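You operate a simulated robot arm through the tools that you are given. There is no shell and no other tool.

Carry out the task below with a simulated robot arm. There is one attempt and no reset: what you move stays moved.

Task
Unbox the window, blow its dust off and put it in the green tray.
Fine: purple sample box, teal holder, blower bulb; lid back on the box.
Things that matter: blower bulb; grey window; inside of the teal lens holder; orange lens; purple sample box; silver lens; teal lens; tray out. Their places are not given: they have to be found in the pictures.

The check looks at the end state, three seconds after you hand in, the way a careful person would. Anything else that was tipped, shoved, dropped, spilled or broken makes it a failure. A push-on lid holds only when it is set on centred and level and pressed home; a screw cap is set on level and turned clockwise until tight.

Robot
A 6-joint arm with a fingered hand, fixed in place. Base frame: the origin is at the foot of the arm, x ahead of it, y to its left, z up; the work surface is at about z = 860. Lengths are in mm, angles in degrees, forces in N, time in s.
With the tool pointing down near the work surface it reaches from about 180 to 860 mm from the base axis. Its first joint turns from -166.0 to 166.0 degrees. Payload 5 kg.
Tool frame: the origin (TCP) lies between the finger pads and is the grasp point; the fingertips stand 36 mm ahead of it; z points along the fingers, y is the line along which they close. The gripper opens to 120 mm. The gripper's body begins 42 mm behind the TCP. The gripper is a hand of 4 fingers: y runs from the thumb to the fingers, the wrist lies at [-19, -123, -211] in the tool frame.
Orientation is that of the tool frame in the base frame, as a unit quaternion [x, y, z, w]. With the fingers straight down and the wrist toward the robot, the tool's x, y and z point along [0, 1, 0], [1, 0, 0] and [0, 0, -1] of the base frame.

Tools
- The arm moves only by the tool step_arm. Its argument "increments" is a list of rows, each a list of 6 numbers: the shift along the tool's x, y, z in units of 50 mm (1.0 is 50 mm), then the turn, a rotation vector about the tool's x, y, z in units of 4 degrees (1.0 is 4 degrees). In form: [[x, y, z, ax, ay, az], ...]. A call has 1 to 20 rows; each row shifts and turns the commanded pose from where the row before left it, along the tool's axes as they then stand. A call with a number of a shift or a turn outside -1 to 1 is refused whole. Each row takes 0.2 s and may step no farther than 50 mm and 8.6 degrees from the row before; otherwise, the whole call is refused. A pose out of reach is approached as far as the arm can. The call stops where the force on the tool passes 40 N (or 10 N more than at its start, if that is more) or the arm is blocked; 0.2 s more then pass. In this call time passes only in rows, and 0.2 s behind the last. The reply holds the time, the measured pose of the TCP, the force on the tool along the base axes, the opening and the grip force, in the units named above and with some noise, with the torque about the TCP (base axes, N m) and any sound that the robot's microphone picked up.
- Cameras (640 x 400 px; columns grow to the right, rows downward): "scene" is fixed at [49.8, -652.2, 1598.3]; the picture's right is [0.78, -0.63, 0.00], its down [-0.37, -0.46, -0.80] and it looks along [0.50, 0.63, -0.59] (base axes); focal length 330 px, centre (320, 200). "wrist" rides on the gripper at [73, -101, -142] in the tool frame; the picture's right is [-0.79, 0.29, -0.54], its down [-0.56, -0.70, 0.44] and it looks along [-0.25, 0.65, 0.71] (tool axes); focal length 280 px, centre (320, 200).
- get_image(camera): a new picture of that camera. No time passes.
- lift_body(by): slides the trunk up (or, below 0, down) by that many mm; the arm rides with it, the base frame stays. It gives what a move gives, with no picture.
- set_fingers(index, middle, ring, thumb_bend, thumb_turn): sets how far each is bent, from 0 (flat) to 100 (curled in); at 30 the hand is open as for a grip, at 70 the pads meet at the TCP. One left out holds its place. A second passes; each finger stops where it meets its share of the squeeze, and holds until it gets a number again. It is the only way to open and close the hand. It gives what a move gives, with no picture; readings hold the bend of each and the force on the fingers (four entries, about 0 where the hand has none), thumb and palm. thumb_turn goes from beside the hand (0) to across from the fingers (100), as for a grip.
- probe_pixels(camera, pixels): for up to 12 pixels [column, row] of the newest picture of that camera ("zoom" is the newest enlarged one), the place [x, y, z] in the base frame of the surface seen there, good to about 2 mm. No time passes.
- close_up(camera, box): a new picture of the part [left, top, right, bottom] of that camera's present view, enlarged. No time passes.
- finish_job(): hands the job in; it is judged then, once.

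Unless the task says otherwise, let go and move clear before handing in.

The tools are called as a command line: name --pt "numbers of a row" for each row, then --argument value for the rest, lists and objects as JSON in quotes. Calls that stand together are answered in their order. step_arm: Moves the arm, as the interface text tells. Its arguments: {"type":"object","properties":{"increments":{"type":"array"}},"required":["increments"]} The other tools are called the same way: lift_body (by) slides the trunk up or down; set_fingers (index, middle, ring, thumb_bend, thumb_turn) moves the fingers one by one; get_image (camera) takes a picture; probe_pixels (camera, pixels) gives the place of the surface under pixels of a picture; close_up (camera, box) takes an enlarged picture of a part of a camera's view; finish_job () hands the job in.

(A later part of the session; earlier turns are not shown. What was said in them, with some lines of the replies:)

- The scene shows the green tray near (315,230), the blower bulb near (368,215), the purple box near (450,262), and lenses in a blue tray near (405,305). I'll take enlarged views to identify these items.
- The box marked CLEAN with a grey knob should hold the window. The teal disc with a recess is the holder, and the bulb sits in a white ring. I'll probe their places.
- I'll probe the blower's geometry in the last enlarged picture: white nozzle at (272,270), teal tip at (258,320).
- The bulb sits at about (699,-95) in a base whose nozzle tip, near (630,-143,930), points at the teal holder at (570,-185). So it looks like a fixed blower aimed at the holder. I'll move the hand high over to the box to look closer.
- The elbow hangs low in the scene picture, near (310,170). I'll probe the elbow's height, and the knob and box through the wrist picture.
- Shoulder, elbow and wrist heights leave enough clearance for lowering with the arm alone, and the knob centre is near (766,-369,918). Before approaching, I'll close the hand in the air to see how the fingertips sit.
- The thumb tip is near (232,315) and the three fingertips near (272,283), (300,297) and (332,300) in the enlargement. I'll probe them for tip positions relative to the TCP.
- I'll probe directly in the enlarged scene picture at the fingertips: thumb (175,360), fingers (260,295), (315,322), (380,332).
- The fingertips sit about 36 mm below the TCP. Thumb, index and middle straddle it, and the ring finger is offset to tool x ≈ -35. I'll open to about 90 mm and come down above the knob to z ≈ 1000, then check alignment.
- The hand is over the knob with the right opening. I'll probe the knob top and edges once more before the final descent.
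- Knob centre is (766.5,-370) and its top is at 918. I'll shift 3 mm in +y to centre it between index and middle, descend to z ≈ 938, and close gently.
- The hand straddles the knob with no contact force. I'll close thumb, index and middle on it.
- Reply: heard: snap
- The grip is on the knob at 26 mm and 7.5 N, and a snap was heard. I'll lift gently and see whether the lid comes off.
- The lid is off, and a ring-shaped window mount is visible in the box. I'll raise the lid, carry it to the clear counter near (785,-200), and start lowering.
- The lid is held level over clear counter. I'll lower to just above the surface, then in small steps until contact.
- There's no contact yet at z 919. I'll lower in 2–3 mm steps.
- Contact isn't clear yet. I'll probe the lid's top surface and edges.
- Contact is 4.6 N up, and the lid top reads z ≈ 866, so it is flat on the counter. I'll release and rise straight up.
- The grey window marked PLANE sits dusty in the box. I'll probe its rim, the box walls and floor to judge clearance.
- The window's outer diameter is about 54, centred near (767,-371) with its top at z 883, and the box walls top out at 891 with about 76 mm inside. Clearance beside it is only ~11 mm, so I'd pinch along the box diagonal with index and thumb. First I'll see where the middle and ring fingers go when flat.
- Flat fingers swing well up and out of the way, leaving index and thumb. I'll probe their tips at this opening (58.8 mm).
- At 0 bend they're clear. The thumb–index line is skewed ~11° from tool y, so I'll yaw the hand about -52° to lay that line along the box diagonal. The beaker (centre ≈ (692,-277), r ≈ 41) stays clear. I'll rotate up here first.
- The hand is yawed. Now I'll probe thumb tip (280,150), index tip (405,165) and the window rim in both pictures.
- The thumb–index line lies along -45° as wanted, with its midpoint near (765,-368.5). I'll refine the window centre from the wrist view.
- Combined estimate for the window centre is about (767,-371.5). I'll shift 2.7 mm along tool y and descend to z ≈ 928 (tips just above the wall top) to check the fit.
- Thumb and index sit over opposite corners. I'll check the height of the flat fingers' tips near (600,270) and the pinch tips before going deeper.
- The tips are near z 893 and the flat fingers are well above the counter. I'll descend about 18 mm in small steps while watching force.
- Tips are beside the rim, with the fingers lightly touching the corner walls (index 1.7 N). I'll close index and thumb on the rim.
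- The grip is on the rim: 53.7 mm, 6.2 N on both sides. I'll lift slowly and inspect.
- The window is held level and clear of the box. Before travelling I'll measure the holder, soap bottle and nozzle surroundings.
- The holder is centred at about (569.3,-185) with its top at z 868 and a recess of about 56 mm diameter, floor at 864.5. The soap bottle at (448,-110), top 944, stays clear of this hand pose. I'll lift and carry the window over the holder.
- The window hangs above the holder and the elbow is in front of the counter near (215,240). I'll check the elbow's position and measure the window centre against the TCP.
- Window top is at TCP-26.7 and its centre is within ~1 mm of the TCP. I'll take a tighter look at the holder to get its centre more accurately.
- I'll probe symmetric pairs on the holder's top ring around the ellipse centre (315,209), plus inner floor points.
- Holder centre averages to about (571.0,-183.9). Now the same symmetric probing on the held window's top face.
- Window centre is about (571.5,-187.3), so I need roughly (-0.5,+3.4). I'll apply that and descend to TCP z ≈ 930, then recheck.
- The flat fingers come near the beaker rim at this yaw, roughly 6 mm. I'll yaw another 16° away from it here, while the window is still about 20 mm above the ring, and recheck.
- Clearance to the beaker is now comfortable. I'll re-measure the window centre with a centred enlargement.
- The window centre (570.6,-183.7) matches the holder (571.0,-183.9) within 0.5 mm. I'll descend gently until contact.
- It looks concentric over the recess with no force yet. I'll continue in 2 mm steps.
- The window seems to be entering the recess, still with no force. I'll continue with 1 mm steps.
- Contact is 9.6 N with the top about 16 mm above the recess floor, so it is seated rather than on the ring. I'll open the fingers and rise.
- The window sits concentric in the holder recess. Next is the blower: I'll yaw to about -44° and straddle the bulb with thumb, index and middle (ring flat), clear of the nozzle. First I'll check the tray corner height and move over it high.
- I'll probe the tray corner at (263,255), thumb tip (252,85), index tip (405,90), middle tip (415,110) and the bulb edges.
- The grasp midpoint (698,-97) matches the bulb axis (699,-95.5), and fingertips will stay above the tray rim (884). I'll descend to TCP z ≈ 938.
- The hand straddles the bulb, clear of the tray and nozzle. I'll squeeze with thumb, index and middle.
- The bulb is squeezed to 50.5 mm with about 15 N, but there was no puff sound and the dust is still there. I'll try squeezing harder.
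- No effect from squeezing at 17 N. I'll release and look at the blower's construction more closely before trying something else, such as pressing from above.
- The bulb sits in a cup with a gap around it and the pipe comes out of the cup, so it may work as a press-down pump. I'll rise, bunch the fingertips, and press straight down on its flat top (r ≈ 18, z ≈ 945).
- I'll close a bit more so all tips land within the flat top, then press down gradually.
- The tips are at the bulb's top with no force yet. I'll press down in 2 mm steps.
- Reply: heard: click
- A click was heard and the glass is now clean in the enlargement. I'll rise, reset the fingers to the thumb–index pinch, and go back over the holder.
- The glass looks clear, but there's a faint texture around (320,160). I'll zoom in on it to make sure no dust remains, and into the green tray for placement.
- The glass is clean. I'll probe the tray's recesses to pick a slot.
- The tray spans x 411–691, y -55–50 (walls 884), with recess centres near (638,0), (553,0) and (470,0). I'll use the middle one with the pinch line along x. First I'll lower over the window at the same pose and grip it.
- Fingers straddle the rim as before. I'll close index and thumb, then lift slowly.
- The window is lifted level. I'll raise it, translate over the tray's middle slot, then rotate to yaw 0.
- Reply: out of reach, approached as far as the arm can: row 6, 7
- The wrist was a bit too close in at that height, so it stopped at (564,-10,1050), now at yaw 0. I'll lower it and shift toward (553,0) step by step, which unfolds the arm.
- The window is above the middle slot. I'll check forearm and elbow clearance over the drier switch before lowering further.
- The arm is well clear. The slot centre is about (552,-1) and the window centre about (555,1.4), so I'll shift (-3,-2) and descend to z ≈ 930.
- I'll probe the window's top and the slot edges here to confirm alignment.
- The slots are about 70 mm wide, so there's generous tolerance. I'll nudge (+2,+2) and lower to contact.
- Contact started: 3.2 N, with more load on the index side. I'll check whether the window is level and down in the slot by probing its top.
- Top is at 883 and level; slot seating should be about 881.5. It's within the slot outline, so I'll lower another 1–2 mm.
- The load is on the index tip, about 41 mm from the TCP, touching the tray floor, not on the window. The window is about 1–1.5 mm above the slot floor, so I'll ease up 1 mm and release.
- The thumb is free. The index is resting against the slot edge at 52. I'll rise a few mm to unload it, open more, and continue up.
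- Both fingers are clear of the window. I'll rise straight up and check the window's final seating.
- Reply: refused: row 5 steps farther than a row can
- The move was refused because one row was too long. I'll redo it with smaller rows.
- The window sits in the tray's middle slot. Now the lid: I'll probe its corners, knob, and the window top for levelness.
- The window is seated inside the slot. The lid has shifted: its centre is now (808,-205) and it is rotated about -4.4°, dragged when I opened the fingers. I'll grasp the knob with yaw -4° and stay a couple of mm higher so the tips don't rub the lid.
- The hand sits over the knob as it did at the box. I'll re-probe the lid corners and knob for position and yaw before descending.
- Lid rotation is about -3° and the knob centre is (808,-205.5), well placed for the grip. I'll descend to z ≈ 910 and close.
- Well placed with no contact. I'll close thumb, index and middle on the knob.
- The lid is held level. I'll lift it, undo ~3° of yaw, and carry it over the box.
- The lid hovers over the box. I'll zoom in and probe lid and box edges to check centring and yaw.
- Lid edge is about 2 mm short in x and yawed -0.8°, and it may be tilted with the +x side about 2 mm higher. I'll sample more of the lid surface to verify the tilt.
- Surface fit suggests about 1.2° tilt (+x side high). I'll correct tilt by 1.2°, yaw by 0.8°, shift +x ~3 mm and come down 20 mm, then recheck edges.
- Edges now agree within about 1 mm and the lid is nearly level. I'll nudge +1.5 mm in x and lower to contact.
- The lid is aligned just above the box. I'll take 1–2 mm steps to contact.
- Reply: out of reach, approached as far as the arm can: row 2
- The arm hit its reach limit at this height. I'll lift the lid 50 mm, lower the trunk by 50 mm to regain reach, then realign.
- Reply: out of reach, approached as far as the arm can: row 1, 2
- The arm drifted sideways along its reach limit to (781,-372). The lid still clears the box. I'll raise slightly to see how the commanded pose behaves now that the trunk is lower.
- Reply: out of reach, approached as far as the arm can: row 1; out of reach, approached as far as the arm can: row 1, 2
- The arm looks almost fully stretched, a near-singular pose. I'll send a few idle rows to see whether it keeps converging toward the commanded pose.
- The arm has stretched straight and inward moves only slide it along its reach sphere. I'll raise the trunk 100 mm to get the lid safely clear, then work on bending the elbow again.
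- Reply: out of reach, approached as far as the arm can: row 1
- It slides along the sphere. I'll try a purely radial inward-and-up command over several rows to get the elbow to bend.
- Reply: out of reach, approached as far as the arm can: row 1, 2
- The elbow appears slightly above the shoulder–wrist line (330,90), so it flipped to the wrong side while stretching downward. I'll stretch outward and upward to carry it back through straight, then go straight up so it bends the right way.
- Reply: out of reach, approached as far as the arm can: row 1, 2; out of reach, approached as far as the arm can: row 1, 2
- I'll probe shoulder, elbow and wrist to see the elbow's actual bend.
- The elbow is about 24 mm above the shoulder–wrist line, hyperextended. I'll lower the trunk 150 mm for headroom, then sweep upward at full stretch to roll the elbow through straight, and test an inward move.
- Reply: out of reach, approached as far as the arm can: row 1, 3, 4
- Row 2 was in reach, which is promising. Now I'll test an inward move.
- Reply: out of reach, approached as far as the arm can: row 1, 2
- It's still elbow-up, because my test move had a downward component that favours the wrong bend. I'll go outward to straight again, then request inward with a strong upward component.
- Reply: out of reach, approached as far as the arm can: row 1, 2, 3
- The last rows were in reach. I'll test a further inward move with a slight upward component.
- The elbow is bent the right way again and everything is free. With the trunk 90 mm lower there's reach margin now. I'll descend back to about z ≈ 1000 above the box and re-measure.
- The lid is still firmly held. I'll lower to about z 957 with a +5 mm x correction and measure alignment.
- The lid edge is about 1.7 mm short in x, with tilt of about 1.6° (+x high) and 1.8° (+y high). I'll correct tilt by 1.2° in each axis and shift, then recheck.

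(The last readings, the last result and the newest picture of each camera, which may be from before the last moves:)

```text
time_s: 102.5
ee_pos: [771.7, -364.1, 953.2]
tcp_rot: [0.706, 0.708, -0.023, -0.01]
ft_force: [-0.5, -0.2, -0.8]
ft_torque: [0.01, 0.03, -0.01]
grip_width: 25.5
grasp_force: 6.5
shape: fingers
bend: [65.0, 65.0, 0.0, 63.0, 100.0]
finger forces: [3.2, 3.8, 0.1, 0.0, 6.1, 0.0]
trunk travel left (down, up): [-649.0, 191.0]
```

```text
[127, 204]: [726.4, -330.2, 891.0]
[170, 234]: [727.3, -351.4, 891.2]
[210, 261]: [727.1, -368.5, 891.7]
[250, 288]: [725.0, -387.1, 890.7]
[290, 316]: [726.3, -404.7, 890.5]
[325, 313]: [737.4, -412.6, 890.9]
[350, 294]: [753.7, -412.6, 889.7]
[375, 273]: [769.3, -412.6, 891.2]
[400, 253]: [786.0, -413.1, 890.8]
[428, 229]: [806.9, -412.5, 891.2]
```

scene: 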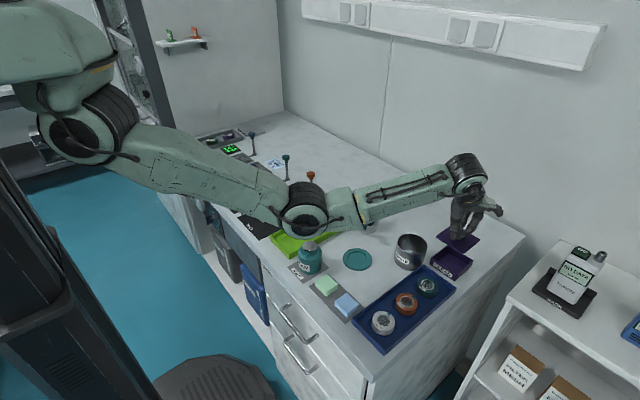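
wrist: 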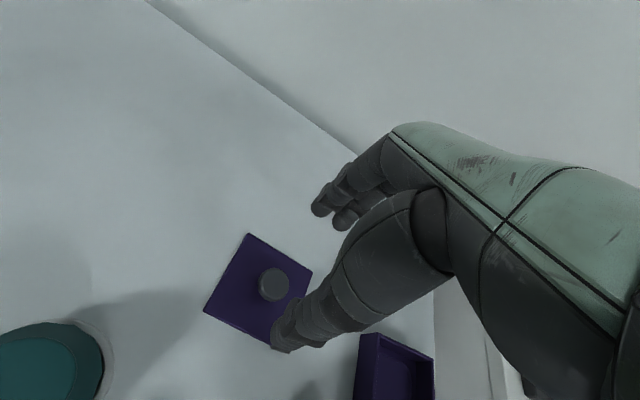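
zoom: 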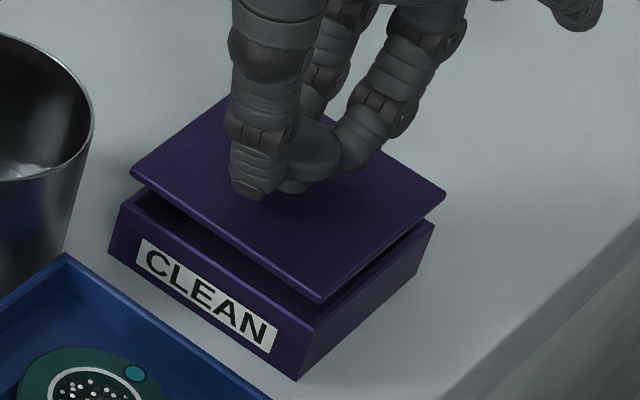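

The lid's edges match the box's within 0.5 mm and it's level. I'll lower 10 mm, then take fine steps to contact.

step_arm --pt "0.004 0.008 0.1 0 0 0" --pt "0.002 0.004 0.1 0 0 0" --pt "0 0 0.03 0 0 0" --pt "0 0 0 0 0 0"

close_up --camera "scene" --box '[430, 230, 486, 284]'

```text
time_s: 103.5
ee_pos: [770.4, -365.4, 942.2]
tcp_rot: [0.707, 0.707, -0.022, -0.01]
ft_force: [0.2, -0.4, -0.1]
ft_torque: [0.0, 0.01, -0.02]
grip_width: 25.3
grasp_force: 6.5
shape: fingers
bend: [65.0, 65.0, 0.0, 63.0, 100.0]
finger forces: [3.3, 3.8, 0.0, 0.0, 6.1, 0.0]
trunk travel left (down, up): [-649.0, 191.0]
```

```text
7.41 times, centred on (458, 257) of scene
```

zoom: 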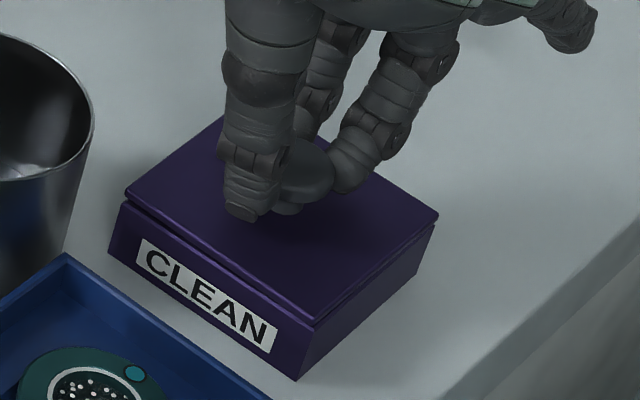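

Nearly touching and well aligned. I'll continue with 1 mm steps.

step_arm --pt "0 0 0.02 0 0 0" --pt "0 0 0.02 0 0 0" --pt "0 0 0 0 0 0"

close_up --camera "scene" --box '[430, 230, 486, 284]'

```text
time_s: 104.3
ee_pos: [769.3, -364.6, 939.1]
tcp_rot: [0.706, 0.708, -0.022, -0.01]
ft_force: [1.0, 0.0, -0.1]
ft_torque: [-0.02, -0.01, 0.02]
grip_width: 25.2
grasp_force: 6.4
shape: fingers
bend: [65.0, 65.0, 0.0, 63.0, 100.0]
finger forces: [3.3, 3.8, 0.0, 0.0, 6.3, 0.0]
trunk travel left (down, up): [-649.0, 191.0]
```

```text
7.41 times, centred on (458, 257) of scene
```

zoom: 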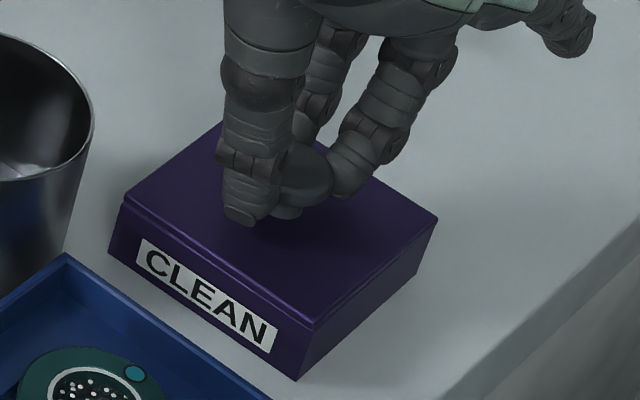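

step_arm --pt "0 0 0.02 0 0 0" --pt "0 0 0.02 0 0 0" --pt "0 0 0 0 0 0"

close_up --camera "scene" --box '[430, 230, 486, 284]'

```text
time_s: 105.1
ee_pos: [770.5, -364.2, 940.4]
tcp_rot: [0.706, 0.708, -0.021, -0.009]
ft_force: [1.6, 0.2, 5.3]
ft_torque: [-0.04, -0.01, 0.0]
grip_width: 25.5
grasp_force: 9.0
shape: fingers
bend: [65.0, 65.0, 0.0, 63.0, 100.0]
finger forces: [4.3, 4.9, 0.0, 0.1, 7.7, 0.1]
trunk travel left (down, up): [-649.0, 191.0]
heard: snap
```

```text
7.41 times, centred on (458, 257) of scene
```

zoom: 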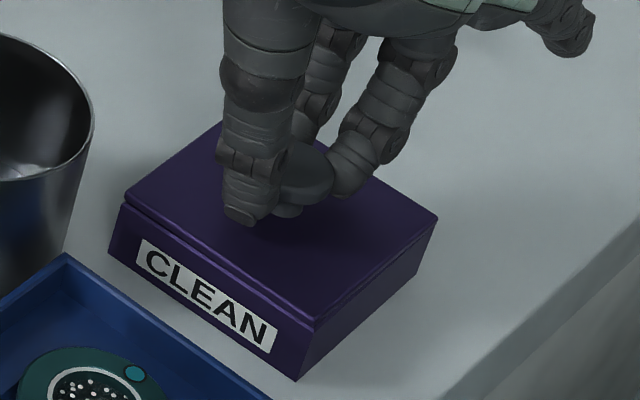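

A snap was heard with 5.3 N, so the lid engaged. I'll press a little further to make sure it's home, and check the lid top's height.

step_arm --pt "0 0 0.02 0 0 0" --pt "0 0 0.02 0 0 0" --pt "0 0 0 0 0 0"

close_up --camera "scene" --box '[430, 230, 486, 284]'

probe_pixels --camera "zoom" --pixels '[[140, 203], [220, 250], [310, 305], [360, 265], [425, 218], [400, 200], [300, 260], [190, 150], [210, 135], [170, 180], [350, 230], [318, 325]]'

```text
time_s: 105.9
ee_pos: [770.7, -364.7, 936.6]
tcp_rot: [0.706, 0.708, -0.022, -0.009]
ft_force: [2.4, -0.1, 12.3]
ft_torque: [-0.07, -0.01, 0.0]
grip_width: 25.1
grasp_force: 8.7
shape: fingers
bend: [64.0, 65.0, 0.0, 64.0, 100.0]
finger forces: [3.8, 5.0, 0.1, 0.1, 8.2, 0.0]
trunk travel left (down, up): [-649.0, 191.0]
```

```text
7.41 times, centred on (458, 257) of scene
```

zoom: 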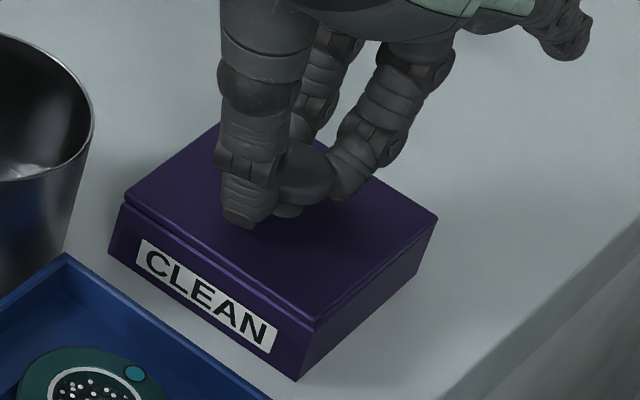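

```text
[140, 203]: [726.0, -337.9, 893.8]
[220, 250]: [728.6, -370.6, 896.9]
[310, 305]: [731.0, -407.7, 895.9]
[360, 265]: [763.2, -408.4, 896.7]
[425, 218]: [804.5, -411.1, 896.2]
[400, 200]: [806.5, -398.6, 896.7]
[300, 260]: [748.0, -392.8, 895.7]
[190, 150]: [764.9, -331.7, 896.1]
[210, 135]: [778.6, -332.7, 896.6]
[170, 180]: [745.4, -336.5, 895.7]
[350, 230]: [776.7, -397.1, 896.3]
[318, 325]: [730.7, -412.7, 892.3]
```

The lid top is level at about 896 all over, the same as at the start. I'll unload the press by 2.5 mm and open the fingers slightly.

step_arm --pt "0 0 -0.05 0 0 0" --pt "0 0 0 0 0 0"

set_fingers --index 56 --middle 56 --thumb_bend 56

close_up --camera "scene" --box '[430, 230, 486, 284]'

```text
time_s: 106.5
ee_pos: [769.4, -365.1, 938.3]
tcp_rot: [0.707, 0.707, -0.023, -0.011]
ft_force: [2.0, -0.2, 6.1]
ft_torque: [0.01, 0.04, 0.04]
grip_width: 25.1
grasp_force: 8.4
shape: fingers
bend: [64.0, 65.0, 0.0, 64.0, 100.0]
finger forces: [4.1, 4.6, 0.0, 0.0, 7.6, 0.0]
trunk travel left (down, up): [-649.0, 191.0]
```

```text
time_s: 107.5
ee_pos: [770.3, -365.3, 938.4]
tcp_rot: [0.706, 0.708, -0.023, -0.01]
ft_force: [0.0, -0.4, -0.3]
ft_torque: [0.01, 0.01, 0.02]
grip_width: 45.6
grasp_force: 0.0
shape: fingers
bend: [56.0, 56.0, 0.0, 56.0, 100.0]
finger forces: [0.1, 0.0, 0.0, 0.0, 0.1, 0.0]
trunk travel left (down, up): [-649.0, 191.0]
```

```text
7.41 times, centred on (458, 257) of scene
```

zoom: 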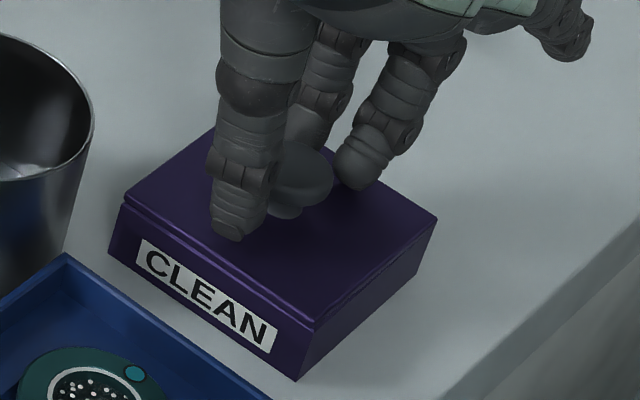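

Fingers are free with zero force and the lid didn't move. I'll open further and rise clear.

set_fingers --index 46 --middle 46 --thumb_bend 46

step_arm --pt "0 0 -0.3 0 0 0" --pt "0 -0.1 -0.8 0 0 0" --pt "0 -0.2 -0.8 0 0 0" --pt "0 -0.3 -0.9 0 0 0" --pt "0 -0.3 -0.9 0 0 0" --pt "0 0 0 0 0 0"

get_image --camera "scene"

close_up --camera "scene" --box '[430, 230, 486, 284]'

close_up --camera "scene" --box '[280, 190, 400, 280]'

```text
time_s: 108.5
ee_pos: [770.2, -364.6, 938.6]
tcp_rot: [0.706, 0.708, -0.023, -0.01]
ft_force: [-0.4, -0.2, 0.1]
ft_torque: [-0.02, 0.01, 0.02]
grip_width: 75.8
grasp_force: 0.0
shape: fingers
bend: [46.0, 46.0, 0.0, 46.0, 100.0]
finger forces: [0.0, 0.0, 0.0, 0.0, 0.1, 0.0]
trunk travel left (down, up): [-649.0, 191.0]
```

```text
time_s: 109.9
ee_pos: [733.2, -361.9, 1126.0]
tcp_rot: [0.707, 0.707, -0.023, -0.011]
ft_force: [0.1, -0.4, -0.7]
ft_torque: [0.03, -0.01, -0.01]
grip_width: 75.6
grasp_force: 0.0
shape: fingers
bend: [46.0, 46.0, 0.0, 46.0, 100.0]
finger forces: [0.0, 0.0, 0.0, 0.0, 0.0, 0.1]
trunk travel left (down, up): [-649.0, 191.0]
```

```text
taken
```

scene: 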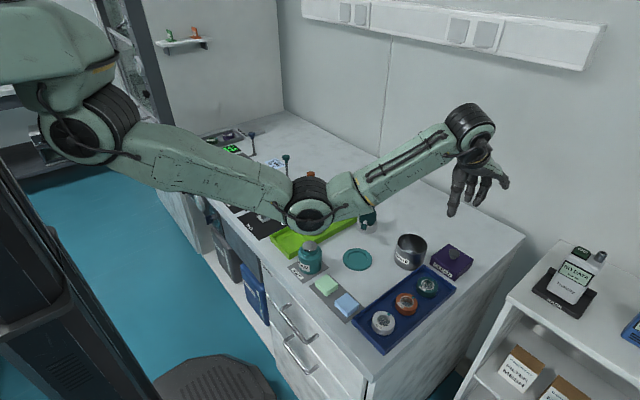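

```text
7.41 times, centred on (458, 257) of scene
```

zoom: 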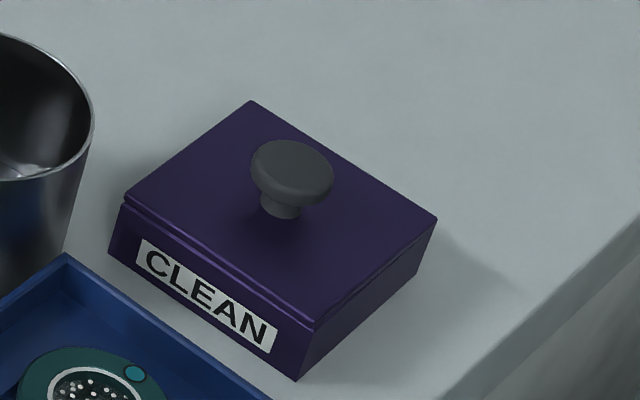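

```text
4.44 times, centred on (340, 235) of scene
```

zoom: 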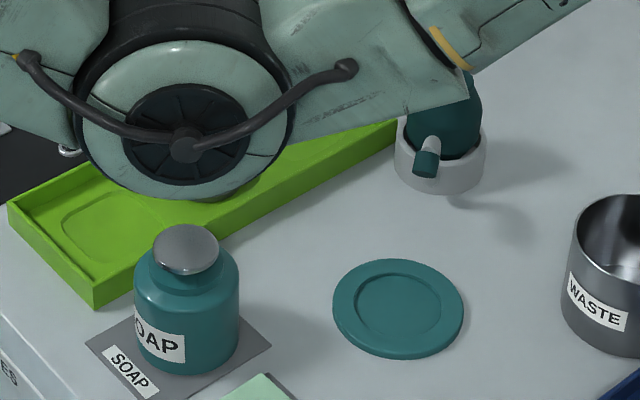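

The lid is seated on the box. The elbow blocks the view of the tray, so I'll raise the trunk back up and verify the window and surroundings.

lift_body --by 150

get_image --camera "scene"

close_up --camera "scene" --box '[270, 190, 390, 280]'

close_up --camera "scene" --box '[303, 214, 329, 238]'

close_up --camera "scene" --box '[340, 230, 490, 350]'

```text
time_s: 111.7
ee_pos: [734.4, -361.4, 1275.2]
tcp_rot: [0.706, 0.708, -0.022, -0.01]
ft_force: [0.3, 0.0, -0.4]
ft_torque: [0.0, -0.02, -0.01]
grip_width: 75.6
grasp_force: 0.1
shape: fingers
bend: [46.0, 46.0, 0.0, 46.0, 100.0]
finger forces: [0.1, 0.0, 0.0, 0.0, 0.1, 0.0]
trunk travel left (down, up): [-799.0, 41.0]
```

```text
taken
```

scene: 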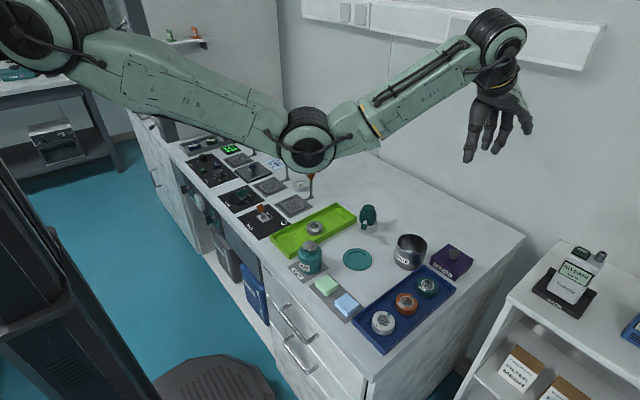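

```text
4.44 times, centred on (330, 235) of scene
```

zoom: 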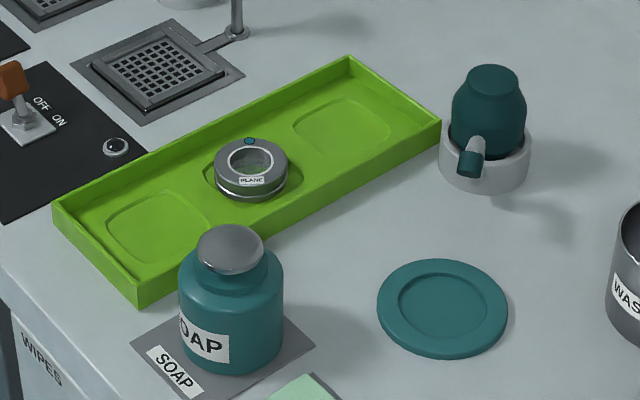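

```text
16.00 times, centred on (316, 226) of scene
```

zoom: 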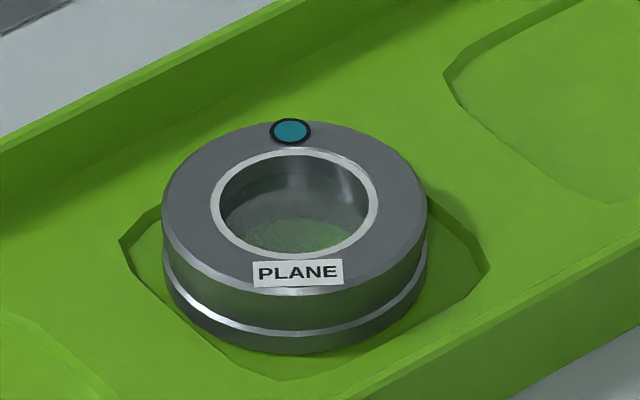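

```text
3.33 times, centred on (415, 290) of scene
```

zoom: 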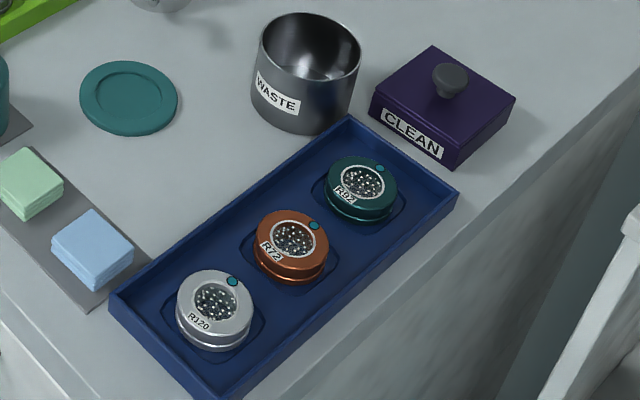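

The clean window lies flat in the green tray's middle slot. The lid is snapped level on the box, the other lenses, beaker and soap look untouched, and the hand is empty and clear. I'm handing in.

finish_job

```text
The job is handed in.
```

The window is out of the box, blown clean and lying flat in the middle slot of the green tray. I've handed the job in.

- **Dust:** Squeezing the bulb from the sides did nothing. Pressing it down from above worked: there was a click, and the last close-ups show clear glass.
- **Lid:** It is back on the box. It snapped on, and its top measured level at about 896 mm, close to the 897 mm it had at the start.
- **Lid handling:** My fingers dragged the lid about 25 mm along the counter when I first set it down. It touched nothing else, and I recentred it before pressing it on.
- **Arm:** It overstretched once while holding the lid over the box. I had to lift away and come back, and nothing was dropped or knocked.
- **Everything else:** The last pictures show the other three lenses, the waste beaker, the soap bottle, the bulb and the empty teal holder where they were. The hand is empty and clear of the counter.
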